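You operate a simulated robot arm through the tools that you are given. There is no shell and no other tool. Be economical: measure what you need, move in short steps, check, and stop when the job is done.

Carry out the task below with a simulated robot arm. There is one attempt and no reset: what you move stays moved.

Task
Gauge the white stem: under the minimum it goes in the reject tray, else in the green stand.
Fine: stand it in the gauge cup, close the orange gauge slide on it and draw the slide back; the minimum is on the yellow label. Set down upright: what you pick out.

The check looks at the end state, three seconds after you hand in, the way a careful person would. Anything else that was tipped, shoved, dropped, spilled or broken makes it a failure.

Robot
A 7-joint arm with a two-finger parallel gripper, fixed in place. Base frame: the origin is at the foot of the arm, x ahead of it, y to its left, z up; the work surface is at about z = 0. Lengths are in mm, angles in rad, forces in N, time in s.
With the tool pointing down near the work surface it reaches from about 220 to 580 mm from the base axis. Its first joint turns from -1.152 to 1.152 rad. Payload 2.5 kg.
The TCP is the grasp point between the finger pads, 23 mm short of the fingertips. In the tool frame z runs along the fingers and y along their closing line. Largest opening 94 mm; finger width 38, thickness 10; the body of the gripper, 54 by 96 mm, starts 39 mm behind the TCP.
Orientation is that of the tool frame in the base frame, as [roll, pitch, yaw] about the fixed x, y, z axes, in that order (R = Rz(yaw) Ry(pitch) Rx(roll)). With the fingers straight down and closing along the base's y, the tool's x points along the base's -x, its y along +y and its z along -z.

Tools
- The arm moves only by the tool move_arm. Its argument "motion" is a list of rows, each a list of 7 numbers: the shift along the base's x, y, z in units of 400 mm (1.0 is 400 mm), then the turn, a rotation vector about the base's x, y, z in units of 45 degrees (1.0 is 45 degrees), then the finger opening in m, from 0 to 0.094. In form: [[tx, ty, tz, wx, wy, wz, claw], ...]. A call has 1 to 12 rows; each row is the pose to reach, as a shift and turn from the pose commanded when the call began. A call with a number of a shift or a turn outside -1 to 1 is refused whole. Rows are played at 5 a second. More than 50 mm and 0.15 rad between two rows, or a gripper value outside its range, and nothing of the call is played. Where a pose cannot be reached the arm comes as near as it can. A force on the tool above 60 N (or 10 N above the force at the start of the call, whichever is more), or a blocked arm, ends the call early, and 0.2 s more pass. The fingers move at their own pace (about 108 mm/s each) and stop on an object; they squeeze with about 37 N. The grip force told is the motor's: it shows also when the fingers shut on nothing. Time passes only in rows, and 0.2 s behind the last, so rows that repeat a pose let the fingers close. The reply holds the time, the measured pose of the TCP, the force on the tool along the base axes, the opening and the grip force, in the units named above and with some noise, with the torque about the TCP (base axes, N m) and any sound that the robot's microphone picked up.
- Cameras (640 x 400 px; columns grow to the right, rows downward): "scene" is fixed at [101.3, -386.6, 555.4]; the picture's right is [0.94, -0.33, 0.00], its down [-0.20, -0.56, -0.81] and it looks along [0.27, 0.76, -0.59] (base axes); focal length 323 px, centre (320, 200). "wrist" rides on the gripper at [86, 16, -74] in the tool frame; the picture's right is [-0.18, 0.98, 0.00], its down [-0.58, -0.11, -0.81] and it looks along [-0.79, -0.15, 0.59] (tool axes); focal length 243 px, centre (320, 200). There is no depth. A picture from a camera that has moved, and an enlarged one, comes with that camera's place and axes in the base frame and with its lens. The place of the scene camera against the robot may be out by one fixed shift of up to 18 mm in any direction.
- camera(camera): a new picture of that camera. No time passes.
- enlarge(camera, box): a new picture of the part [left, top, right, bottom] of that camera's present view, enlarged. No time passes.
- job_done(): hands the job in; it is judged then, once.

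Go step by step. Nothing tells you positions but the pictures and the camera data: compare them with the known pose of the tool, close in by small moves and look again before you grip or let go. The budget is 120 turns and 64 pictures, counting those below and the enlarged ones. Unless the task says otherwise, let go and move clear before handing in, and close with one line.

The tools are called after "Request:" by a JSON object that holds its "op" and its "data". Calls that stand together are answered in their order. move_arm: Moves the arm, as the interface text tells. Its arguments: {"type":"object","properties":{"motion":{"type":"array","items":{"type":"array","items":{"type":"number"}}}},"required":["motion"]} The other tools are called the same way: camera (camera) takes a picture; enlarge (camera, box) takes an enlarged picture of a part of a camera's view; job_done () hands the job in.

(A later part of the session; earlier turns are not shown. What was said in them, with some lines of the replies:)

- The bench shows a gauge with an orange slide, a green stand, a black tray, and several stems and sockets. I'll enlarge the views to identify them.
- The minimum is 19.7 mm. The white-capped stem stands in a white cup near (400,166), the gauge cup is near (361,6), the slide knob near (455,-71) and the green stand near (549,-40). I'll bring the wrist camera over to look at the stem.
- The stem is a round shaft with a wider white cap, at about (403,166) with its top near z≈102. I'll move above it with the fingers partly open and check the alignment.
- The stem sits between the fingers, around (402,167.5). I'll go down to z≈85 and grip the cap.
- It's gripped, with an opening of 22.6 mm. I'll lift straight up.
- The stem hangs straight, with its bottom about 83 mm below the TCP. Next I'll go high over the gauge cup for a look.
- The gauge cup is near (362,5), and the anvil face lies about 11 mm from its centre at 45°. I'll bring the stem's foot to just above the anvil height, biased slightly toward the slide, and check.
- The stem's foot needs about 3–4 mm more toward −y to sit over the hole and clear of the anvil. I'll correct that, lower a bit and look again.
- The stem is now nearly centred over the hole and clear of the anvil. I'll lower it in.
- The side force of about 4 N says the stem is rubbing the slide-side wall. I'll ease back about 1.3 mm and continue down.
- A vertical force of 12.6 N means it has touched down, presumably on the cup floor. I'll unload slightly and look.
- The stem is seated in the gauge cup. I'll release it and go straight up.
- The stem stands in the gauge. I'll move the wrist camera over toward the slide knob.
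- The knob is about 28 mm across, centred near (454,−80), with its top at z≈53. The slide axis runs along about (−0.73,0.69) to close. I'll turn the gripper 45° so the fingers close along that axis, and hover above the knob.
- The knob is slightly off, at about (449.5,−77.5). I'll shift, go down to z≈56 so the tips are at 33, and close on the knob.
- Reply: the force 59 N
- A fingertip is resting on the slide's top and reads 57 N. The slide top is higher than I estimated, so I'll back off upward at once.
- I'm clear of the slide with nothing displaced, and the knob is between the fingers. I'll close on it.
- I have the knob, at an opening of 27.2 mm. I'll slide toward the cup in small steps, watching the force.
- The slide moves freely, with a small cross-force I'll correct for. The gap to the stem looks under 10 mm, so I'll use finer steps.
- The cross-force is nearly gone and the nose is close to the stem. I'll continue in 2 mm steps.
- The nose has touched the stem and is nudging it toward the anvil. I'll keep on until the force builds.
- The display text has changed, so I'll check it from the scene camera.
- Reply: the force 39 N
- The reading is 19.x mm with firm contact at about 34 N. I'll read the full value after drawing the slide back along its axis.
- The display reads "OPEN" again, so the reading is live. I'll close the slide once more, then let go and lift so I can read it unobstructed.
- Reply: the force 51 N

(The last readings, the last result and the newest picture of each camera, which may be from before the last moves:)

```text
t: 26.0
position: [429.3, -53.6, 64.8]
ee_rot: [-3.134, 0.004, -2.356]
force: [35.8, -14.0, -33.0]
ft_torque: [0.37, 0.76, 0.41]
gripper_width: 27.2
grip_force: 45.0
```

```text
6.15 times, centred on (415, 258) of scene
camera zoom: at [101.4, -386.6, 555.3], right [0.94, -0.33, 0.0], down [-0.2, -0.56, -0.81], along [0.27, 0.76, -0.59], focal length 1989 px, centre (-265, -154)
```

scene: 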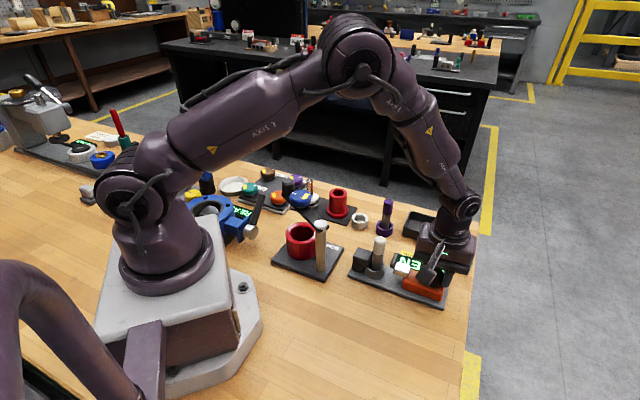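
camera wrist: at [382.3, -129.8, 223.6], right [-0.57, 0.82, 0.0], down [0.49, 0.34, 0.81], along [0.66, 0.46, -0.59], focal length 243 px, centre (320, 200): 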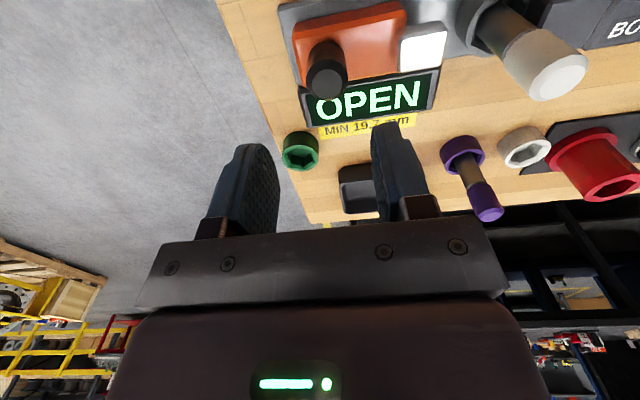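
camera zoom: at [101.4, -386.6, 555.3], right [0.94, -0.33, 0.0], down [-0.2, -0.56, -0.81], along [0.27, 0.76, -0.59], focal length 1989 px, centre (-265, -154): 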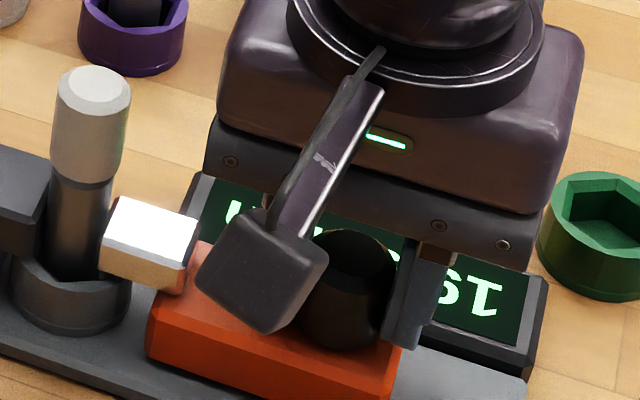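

The slide is closed on the stem again. I'll ease most of the load off without backing the slide away, then open and lift.

Request:
{"op": "move_arm", "data": {"motion": [[0.005, -0.002, 0, 0, 0, 0, 0.015], [0.005, -0.002, 0, 0, 0, 0, 0.015]]}}

Request:
{"op": "move_arm", "data": {"motion": [[0, 0, 0, 0, 0, 0, 0.05], [0, 0, 0, 0, 0, 0, 0.05], [0, 0, 0.06, 0, 0, 0, 0.05], [0, 0, 0.16, 0, 0, 0, 0.05], [0, 0, 0.27, 0, 0, 0, 0.05]]}}

Request:
{"op": "enlarge", "data": {"camera": "scene", "box": [350, 215, 470, 300]}}

Request:
{"op": "camera", "data": {"camera": "wrist"}}

```text
t: 26.6
position: [428.9, -55.2, 65.5]
ee_rot: [-3.138, 0.001, -2.358]
force: [9.0, -13.8, -5.6]
ft_torque: [1.0, -0.87, -0.09]
gripper_width: 27.1
grip_force: 44.5
```

```text
t: 27.8
position: [430.8, -53.7, 168.8]
ee_rot: [-3.141, 0.0, -2.356]
force: [0.0, -0.6, 0.2]
ft_torque: [-0.02, 0.01, 0.01]
gripper_width: 50.2
grip_force: 0.0
```

```text
4.71 times, centred on (410, 258) of scene
camera zoom: at [101.3, -386.6, 555.4], right [0.94, -0.33, 0.0], down [-0.2, -0.56, -0.81], along [0.27, 0.76, -0.59], focal length 1521 px, centre (-104, -71)
```

zoom: 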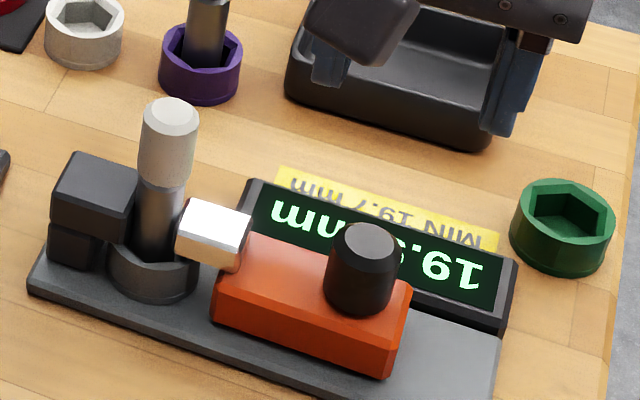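

```text
19 pictures are left
camera wrist: at [358.2, -103.9, 244.1], right [-0.57, 0.82, 0.0], down [0.49, 0.33, 0.81], along [0.66, 0.46, -0.59], focal length 243 px, centre (320, 200)
```

wrist: 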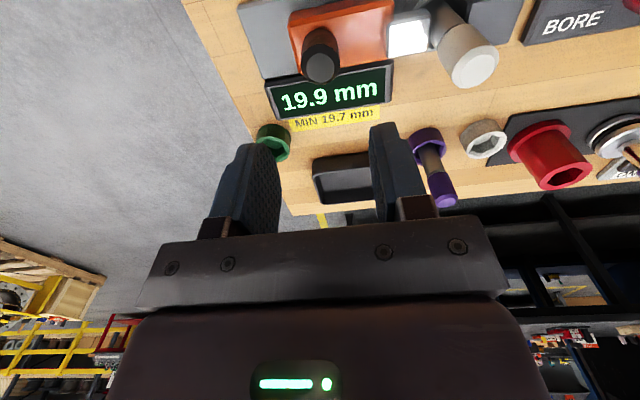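

Request:
{"op": "enlarge", "data": {"camera": "wrist", "box": [230, 20, 510, 180]}}

```text
2.29 times, centred on (370, 100) of wrist
camera zoom: at [358.2, -103.9, 244.1], right [-0.57, 0.82, 0.0], down [0.49, 0.33, 0.81], along [0.66, 0.46, -0.59], focal length 555 px, centre (206, 429)
```

zoom: 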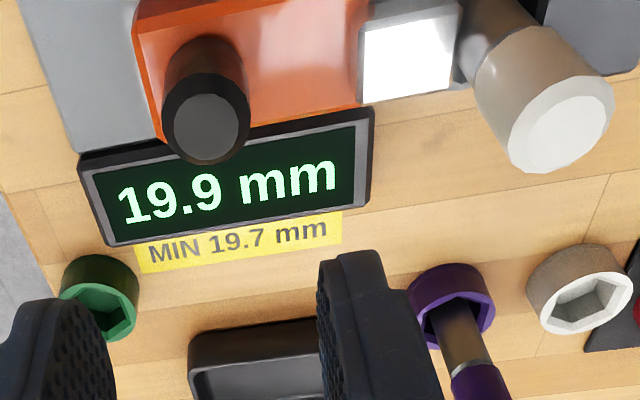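

It reads 19.9 mm against a minimum of 19.7. To be sure the slide was fully home, I'll regrip, press firmly, release and read once more.

Request:
{"op": "move_arm", "data": {"motion": [[0, 0, -0.1, 0, 0, 0, 0.05], [0, 0, -0.2, 0, 0, 0, 0.05], [0, 0, -0.27, 0, 0, 0, 0.05], [0, 0, -0.27, 0, 0, 0, 0.05], [0, 0, -0.27, 0, 0, 0, 0.015], [0, 0, -0.27, 0, 0, 0, 0.015], [0, 0, -0.27, 0, 0, 0, 0.015], [-0.003, 0.003, -0.27, 0, 0, 0, 0.015], [-0.005, 0.005, -0.27, 0, 0, 0, 0.015], [-0.005, 0.005, -0.27, 0, 0, 0, 0.015]]}}

```text
t: 30.0
position: [430.4, -53.4, 63.9]
ee_rot: [-3.135, 0.007, -2.358]
force: [36.6, -6.2, -32.4]
ft_torque: [0.8, 0.4, 0.31]
gripper_width: 27.1
grip_force: 44.9
```

Request:
{"op": "move_arm", "data": {"motion": [[0, 0, 0, 0, 0, 0, 0.05], [0, 0, 0, 0, 0, 0, 0.05], [0, 0, 0.06, 0, 0, 0, 0.05], [0, 0, 0.16, 0, 0, 0, 0.05], [0, 0, 0.27, 0, 0, 0, 0.05]]}}

Request:
{"op": "enlarge", "data": {"camera": "wrist", "box": [230, 20, 510, 180]}}

```text
t: 31.2
position: [426.1, -50.1, 172.4]
ee_rot: [-3.142, -0.001, -2.355]
force: [1.1, 0.5, -0.5]
ft_torque: [0.0, 0.0, -0.02]
gripper_width: 50.2
grip_force: 0.2
```

```text
2.29 times, centred on (370, 100) of wrist
camera zoom: at [354.3, -99.6, 247.6], right [-0.57, 0.82, 0.0], down [0.49, 0.33, 0.81], along [0.66, 0.46, -0.59], focal length 555 px, centre (206, 429)
```

zoom: 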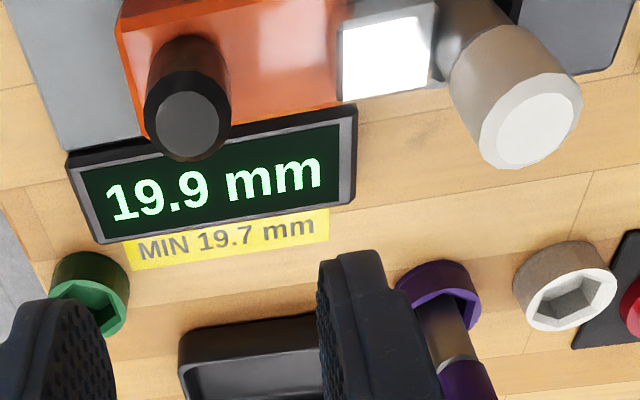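

19.9 mm is confirmed, so the stem goes in the green stand. I'll regrip the knob and draw the slide back.

Request:
{"op": "move_arm", "data": {"motion": [[0.005, -0.005, -0.1, 0, 0, 0, 0.05], [0.005, -0.005, -0.2, 0, 0, 0, 0.05], [0.005, -0.005, -0.27, 0, 0, 0, 0.05], [0.005, -0.005, -0.27, 0, 0, 0, 0.05], [0.005, -0.005, -0.27, 0, 0, 0, 0.015], [0.005, -0.005, -0.27, 0, 0, 0, 0.015], [0.005, -0.005, -0.27, 0, 0, 0, 0.015]]}}

Request:
{"op": "move_arm", "data": {"motion": [[0.008, -0.008, 0, 0, 0, 0, 0.015], [0.018, -0.019, 0, 0, 0, 0, 0.015], [0.029, -0.031, 0, 0, 0, 0, 0.015], [0.041, -0.044, 0, 0, 0, 0, 0.015], [0.051, -0.056, 0, 0, 0, 0, 0.015], [0.051, -0.056, 0, 0, 0, 0, 0.015]]}}

```text
t: 32.8
position: [430.9, -53.8, 63.6]
ee_rot: [3.141, 0.0, -2.357]
force: [3.7, 1.7, -6.1]
ft_torque: [-0.51, 0.03, -0.06]
gripper_width: 27.2
grip_force: 44.6
```

```text
t: 34.2
position: [449.9, -74.1, 63.6]
ee_rot: [3.141, 0.004, -2.354]
force: [17.2, 17.8, -31.1]
ft_torque: [0.14, -0.4, -0.11]
gripper_width: 27.4
grip_force: 44.6
```

The slide is back, with some cross-load. I'll relax it, release and lift.

Request:
{"op": "move_arm", "data": {"motion": [[0.003, 0.004, 0, 0, 0, 0, 0.015], [0.003, 0.004, 0, 0, 0, 0, 0.05], [0.003, 0.004, 0, 0, 0, 0, 0.05], [0.003, 0.004, 0.06, 0, 0, 0, 0.05], [0.003, 0.004, 0.16, 0, 0, 0, 0.05], [0.003, 0.004, 0.27, 0, 0, 0, 0.05]]}}

Request:
{"op": "enlarge", "data": {"camera": "scene", "box": [340, 190, 490, 310]}}

```text
t: 35.6
position: [452.1, -78.3, 172.5]
ee_rot: [-3.139, 0.0, -2.354]
force: [-0.3, 0.1, -0.4]
ft_torque: [0.02, -0.02, 0.01]
gripper_width: 50.2
grip_force: 0.1
```

```text
3.33 times, centred on (415, 250) of scene
camera zoom: at [101.3, -386.6, 555.4], right [0.94, -0.33, 0.0], down [-0.2, -0.56, -0.81], along [0.27, 0.76, -0.59], focal length 1077 px, centre (3, 33)
```

zoom: 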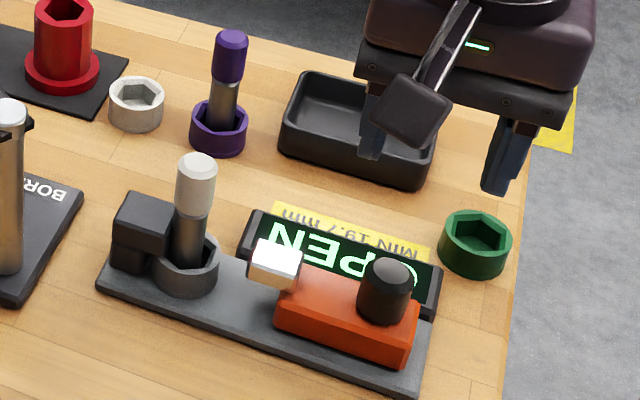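

The display shows OPEN and everything is in place. Now I'll turn back to the original yaw and return over the stem.

Request:
{"op": "move_arm", "data": {"motion": [[-0.037, 0.032, 0, 0, 0, -0.167, 0.06], [-0.073, 0.065, 0, 0, 0, -0.333, 0.06], [-0.11, 0.097, 0, 0, 0, -0.5, 0.06], [-0.147, 0.13, 0, 0, 0, -0.667, 0.06], [-0.184, 0.162, 0, 0, 0, -0.833, 0.06], [-0.22, 0.195, 0, 0, 0, -1.0, 0.06], [-0.22, 0.195, -0.06, 0, 0, -1.0, 0.06], [-0.22, 0.195, -0.06, 0, 0, -1.0, 0.06]]}}

Request:
{"op": "camera", "data": {"camera": "wrist"}}

```text
t: 37.4
position: [363.3, 1.4, 147.8]
ee_rot: [-3.141, 0.001, 3.14]
force: [1.0, 0.1, -0.5]
ft_torque: [-0.01, 0.0, 0.01]
gripper_width: 60.1
grip_force: 0.1
```

```text
15 pictures are left
camera wrist: at [275.7, 18.2, 221.9], right [0.18, 0.98, 0.0], down [0.58, -0.11, 0.81], along [0.79, -0.15, -0.59], focal length 243 px, centre (320, 200)
```

wrist: 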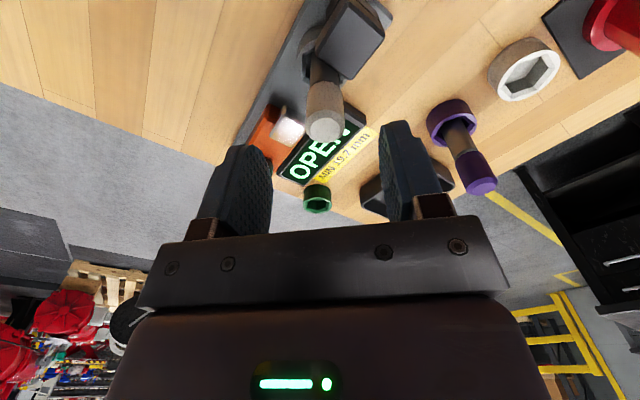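

The stem is centred under the gripper. I'll go down, grip the cap and lift.

Request:
{"op": "move_arm", "data": {"motion": [[0, 0, -0.07, 0, 0, 0, 0.06], [0, 0, -0.13, 0, 0, 0, 0.06], [0, 0, -0.13, 0, 0, 0, 0.06], [0, 0, -0.13, 0, 0, 0, 0.015], [0, 0, -0.13, 0, 0, 0, 0.015], [0, 0, -0.13, 0, 0, 0, 0.015]]}}

Request:
{"op": "move_arm", "data": {"motion": [[0.002, -0.002, 0.03, 0, 0, 0, 0.015], [0.002, -0.002, 0.08, 0, 0, 0, 0.015], [0.002, -0.002, 0.15, 0, 0, 0, 0.015], [0.002, -0.002, 0.24, 0, 0, 0, 0.015]]}}

Request:
{"op": "camera", "data": {"camera": "wrist"}}

```text
t: 38.8
position: [361.7, 3.5, 94.7]
ee_rot: [3.141, -0.001, 3.141]
force: [0.0, -0.4, -0.3]
ft_torque: [0.02, 0.01, 0.0]
gripper_width: 22.6
grip_force: 36.9
```

```text
t: 39.8
position: [364.3, 1.9, 192.4]
ee_rot: [-3.141, 0.0, 3.14]
force: [-0.4, -0.3, -1.7]
ft_torque: [0.0, 0.0, -0.01]
gripper_width: 22.8
grip_force: 36.8
```

```text
14 pictures are left
camera wrist: at [277.6, 18.4, 267.3], right [0.18, 0.98, 0.0], down [0.58, -0.11, 0.81], along [0.79, -0.15, -0.59], focal length 243 px, centre (320, 200)
```

wrist: 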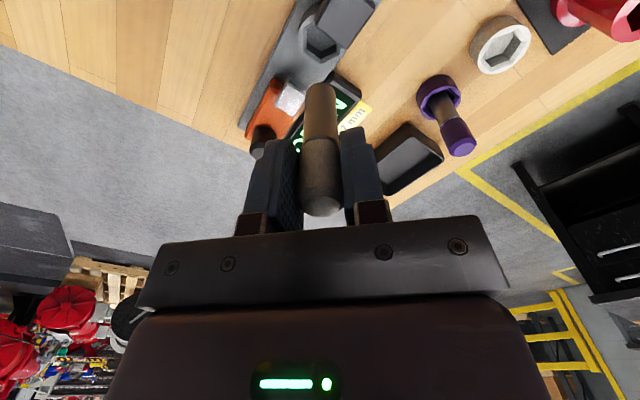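

The stem is in hand. Next I'll move high over to the green stand near (548,−40) and look.

Request:
{"op": "move_arm", "data": {"motion": [[0.09, -0.02, 0.01, 0, 0, 0, 0.015], [0.18, -0.042, 0.0175, 0, 0, 0, 0.015], [0.27, -0.063, 0.0175, 0, 0, 0, 0.015], [0.36, -0.084, 0.0175, 0, 0, 0, 0.015], [0.448, -0.105, 0.0175, 0, 0, 0, 0.015], [0.448, -0.105, 0.0175, 0, 0, 0, 0.015]]}}

Request:
{"op": "enlarge", "data": {"camera": "wrist", "box": [220, 0, 420, 125]}}

Request:
{"op": "enlarge", "data": {"camera": "scene", "box": [400, 150, 520, 290]}}

```text
t: 41.2
position: [544.4, -38.1, 197.7]
ee_rot: [-3.141, -0.001, 3.141]
force: [0.5, 0.9, -1.7]
ft_torque: [-0.01, -0.03, -0.01]
gripper_width: 22.5
grip_force: 37.2
```

```text
3.20 times, centred on (320, 62) of wrist
camera zoom: at [457.5, -21.6, 272.6], right [0.18, 0.98, 0.0], down [0.58, -0.11, 0.81], along [0.79, -0.15, -0.59], focal length 776 px, centre (320, 640)
```

zoom: 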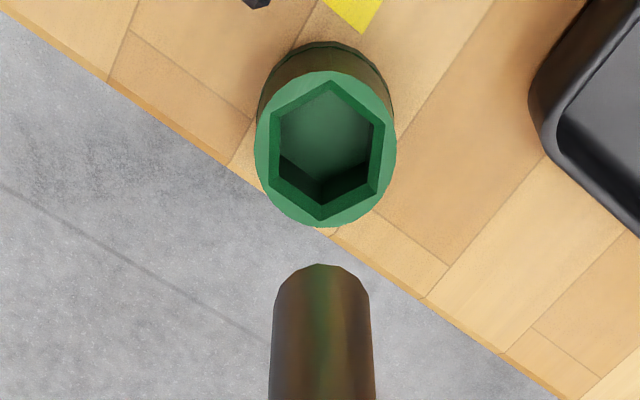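

```text
2.86 times, centred on (460, 220) of scene
camera zoom: at [101.3, -386.6, 555.4], right [0.94, -0.33, 0.0], down [-0.2, -0.56, -0.81], along [0.27, 0.76, -0.59], focal length 923 px, centre (-80, 143)
```

zoom: 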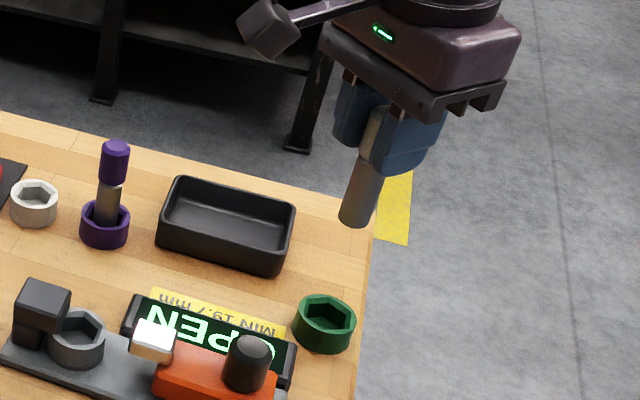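

The stand is about 7 mm further in x, centred near (549,−39.7). I'll shift, lower to 25 mm above the rim and check.

Request:
{"op": "move_arm", "data": {"motion": [[0.017, 0.0005, -0.05, 0, 0, 0, 0.015], [0.017, 0.0005, -0.12, 0, 0, 0, 0.015], [0.017, 0.0005, -0.175, 0, 0, 0, 0.015], [0.017, 0.0005, -0.175, 0, 0, 0, 0.015]]}}

Request:
{"op": "enlarge", "data": {"camera": "wrist", "box": [220, 0, 420, 125]}}

Request:
{"op": "enlarge", "data": {"camera": "scene", "box": [410, 190, 510, 290]}}

```text
t: 42.2
position: [550.6, -37.1, 128.1]
ee_rot: [3.141, -0.001, -3.141]
force: [-0.7, -0.3, -1.3]
ft_torque: [0.0, -0.04, 0.0]
gripper_width: 22.5
grip_force: 37.4
```

```text
3.20 times, centred on (320, 62) of wrist
camera zoom: at [464.9, -19.9, 202.8], right [0.18, 0.98, 0.0], down [0.58, -0.11, 0.81], along [0.79, -0.15, -0.59], focal length 776 px, centre (320, 640)
```

zoom: 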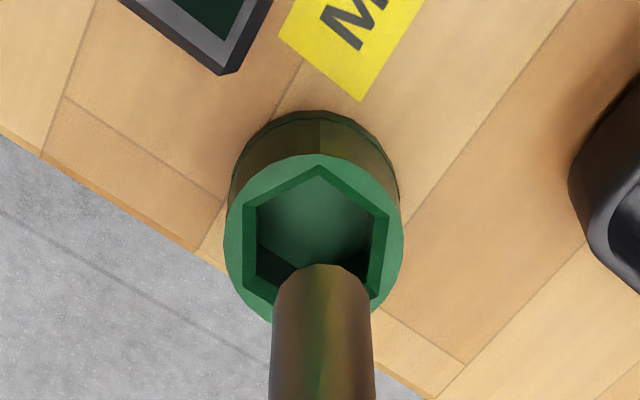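

```text
4.00 times, centred on (460, 240) of scene
camera zoom: at [101.3, -386.6, 555.4], right [0.94, -0.33, 0.0], down [-0.2, -0.56, -0.81], along [0.27, 0.76, -0.59], focal length 1293 px, centre (-240, 40)
```

zoom: 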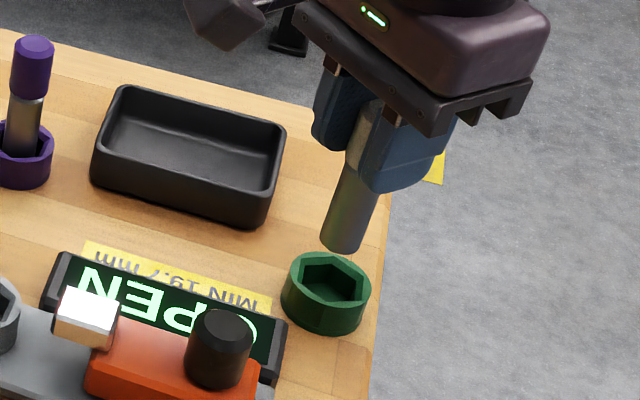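

It's nearly aligned. I'll nudge (−1,−1) mm and lower to near entry, watching forces.

Request:
{"op": "move_arm", "data": {"motion": [[-0.0025, -0.0025, -0.02, 0, 0, 0, 0.015], [-0.0025, -0.0025, -0.045, 0, 0, 0, 0.015], [-0.0025, -0.0025, -0.045, 0, 0, 0, 0.015]]}}

Request:
{"op": "enlarge", "data": {"camera": "wrist", "box": [220, 0, 420, 125]}}

Request:
{"op": "enlarge", "data": {"camera": "scene", "box": [430, 220, 500, 290]}}

```text
t: 43.0
position: [549.5, -39.3, 110.1]
ee_rot: [3.14, 0.0, 3.141]
force: [1.7, -0.1, -1.9]
ft_torque: [0.02, -0.02, 0.03]
gripper_width: 22.6
grip_force: 36.9
```

```text
3.20 times, centred on (320, 62) of wrist
camera zoom: at [462.6, -23.2, 185.1], right [0.18, 0.98, 0.0], down [0.58, -0.11, 0.81], along [0.79, -0.15, -0.59], focal length 776 px, centre (320, 640)
```

zoom: 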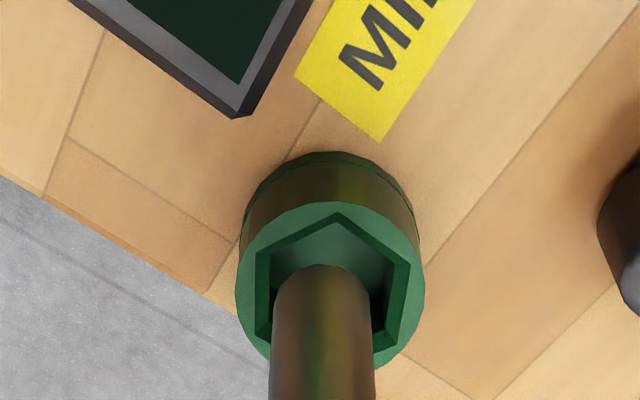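

```text
5.71 times, centred on (465, 255) of scene
camera zoom: at [101.3, -386.6, 555.4], right [0.94, -0.33, 0.0], down [-0.2, -0.56, -0.81], along [0.27, 0.76, -0.59], focal length 1847 px, centre (-509, -114)
```

zoom: 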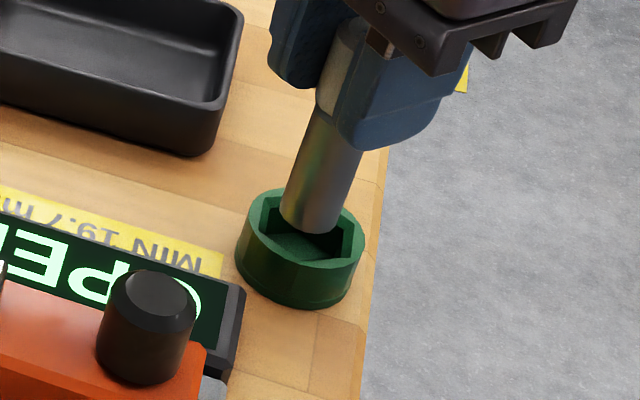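

The foot is at the rim level and the hole centre is about 1.5 mm toward +y. I'll correct and lower further.

Request:
{"op": "move_arm", "data": {"motion": [[0.001, 0.004, 0, 0, 0, 0, 0.015], [0.001, 0.004, -0.015, 0, 0, 0, 0.015], [0.001, 0.004, -0.03, 0, 0, 0, 0.015], [0.001, 0.004, -0.03, 0, 0, 0, 0.015]]}}

```text
t: 44.0
position: [549.9, -37.8, 98.9]
ee_rot: [-3.141, -0.001, -3.141]
force: [0.1, -0.3, -1.5]
ft_torque: [0.0, 0.01, 0.0]
gripper_width: 22.6
grip_force: 36.9
```

No contact so far, so I'm lowering in small steps to the floor of the stand.

Request:
{"op": "move_arm", "data": {"motion": [[0, 0, -0.01, 0, 0, 0, 0.015], [0, 0, -0.02, 0, 0, 0, 0.015], [0, 0, -0.02, 0, 0, 0, 0.015]]}}

Request:
{"op": "move_arm", "data": {"motion": [[0, 0, -0.004, 0, 0, 0, 0.015], [0, 0, -0.007, 0, 0, 0, 0.015], [0, 0, -0.007, 0, 0, 0, 0.015]]}}

```text
t: 44.8
position: [548.1, -38.2, 91.2]
ee_rot: [-3.141, -0.001, -3.141]
force: [-0.5, 0.5, -1.6]
ft_torque: [0.0, 0.0, -0.01]
gripper_width: 22.6
grip_force: 37.2
```

```text
t: 45.6
position: [549.5, -38.5, 88.1]
ee_rot: [3.141, -0.002, 3.141]
force: [0.9, -0.1, -2.1]
ft_torque: [0.03, -0.11, -0.02]
gripper_width: 22.2
grip_force: 37.2
```

No contact yet. The floor should be about 2–3 mm further down.

Request:
{"op": "move_arm", "data": {"motion": [[0, 0, -0.003, 0, 0, 0, 0.015], [0, 0, -0.005, 0, 0, 0, 0.015], [0, 0, -0.005, 0, 0, 0, 0.015]]}}

Request:
{"op": "move_arm", "data": {"motion": [[0, 0, -0.002, 0, 0, 0, 0.015], [0, 0, -0.002, 0, 0, 0, 0.015]]}}

```text
t: 46.4
position: [548.8, -39.8, 85.6]
ee_rot: [3.141, 0.001, -3.141]
force: [0.9, 0.2, -1.9]
ft_torque: [0.01, -0.06, -0.01]
gripper_width: 22.5
grip_force: 36.6
```

```text
t: 47.0
position: [549.2, -38.1, 85.1]
ee_rot: [3.141, 0.0, 3.141]
force: [0.1, -0.2, -1.2]
ft_torque: [0.0, -0.01, 0.0]
gripper_width: 22.6
grip_force: 37.1
```

Request:
{"op": "move_arm", "data": {"motion": [[0, 0, -0.002, 0, 0, 0, 0.015], [0, 0, -0.002, 0, 0, 0, 0.015]]}}

Request:
{"op": "enlarge", "data": {"camera": "scene", "box": [430, 220, 500, 290]}}

```text
t: 47.6
position: [549.1, -38.2, 86.1]
ee_rot: [-3.141, 0.001, 3.141]
force: [-0.7, -1.1, 1.1]
ft_torque: [-0.01, 0.06, 0.0]
gripper_width: 22.7
grip_force: 36.5
```

```text
5.71 times, centred on (465, 255) of scene
camera zoom: at [101.3, -386.6, 555.4], right [0.94, -0.33, 0.0], down [-0.2, -0.56, -0.81], along [0.27, 0.76, -0.59], focal length 1847 px, centre (-509, -114)
```

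zoom: 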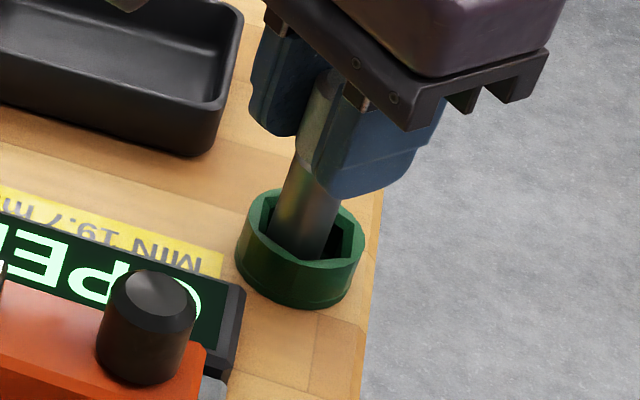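

The foot has just touched and the stem is inside the stand. I'll release gently and rise straight up.

Request:
{"op": "move_arm", "data": {"motion": [[0, 0, -0.0005, 0, 0, 0, 0.015], [0, 0, -0.0005, 0, 0, 0, 0.03], [0, 0, -0.0005, 0, 0, 0, 0.06], [0, 0, -0.0005, 0, 0, 0, 0.06], [0, 0, 0.06, 0, 0, 0, 0.06], [0, 0, 0.16, 0, 0, 0, 0.06], [0, 0, 0.26, 0, 0, 0, 0.06], [-0.08, 0, 0.3, 0, 0, 0, 0.06]]}}

Request:
{"op": "camera", "data": {"camera": "scene"}}

Request:
{"op": "enlarge", "data": {"camera": "scene", "box": [330, 180, 490, 310]}}

```text
t: 49.4
position: [516.3, -39.4, 203.4]
ee_rot: [-3.142, 0.002, -3.141]
force: [-0.1, 0.8, -0.3]
ft_torque: [0.01, -0.01, 0.0]
gripper_width: 60.0
grip_force: 0.1
```

```text
6 pictures are left
```

scene: 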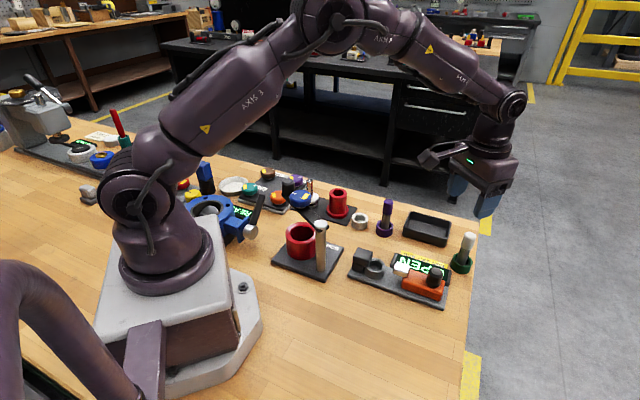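

```text
3.08 times, centred on (410, 245) of scene
camera zoom: at [101.3, -386.6, 555.4], right [0.94, -0.33, 0.0], down [-0.2, -0.56, -0.81], along [0.27, 0.76, -0.59], focal length 994 px, centre (43, 62)
```

zoom: 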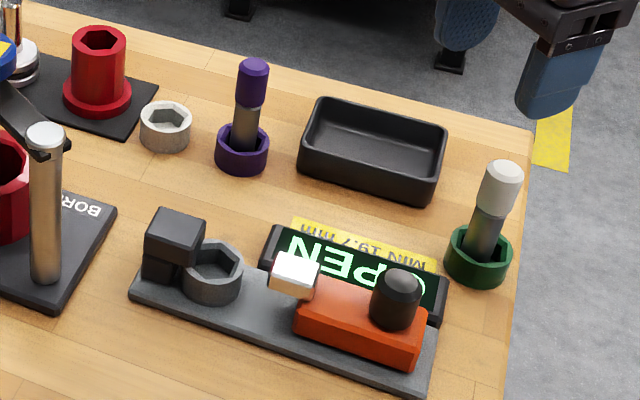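

The stem stands upright in the green stand, the slide is drawn back and reads OPEN, and nothing else has moved. I'm handing in.

Request:
{"op": "job_done", "data": {}}

```text
The job is handed in.
```

The white stem gauged 19.9 mm, at or above the 19.7 mm minimum, so it now stands upright in the green stand. The gauge slide is drawn back.
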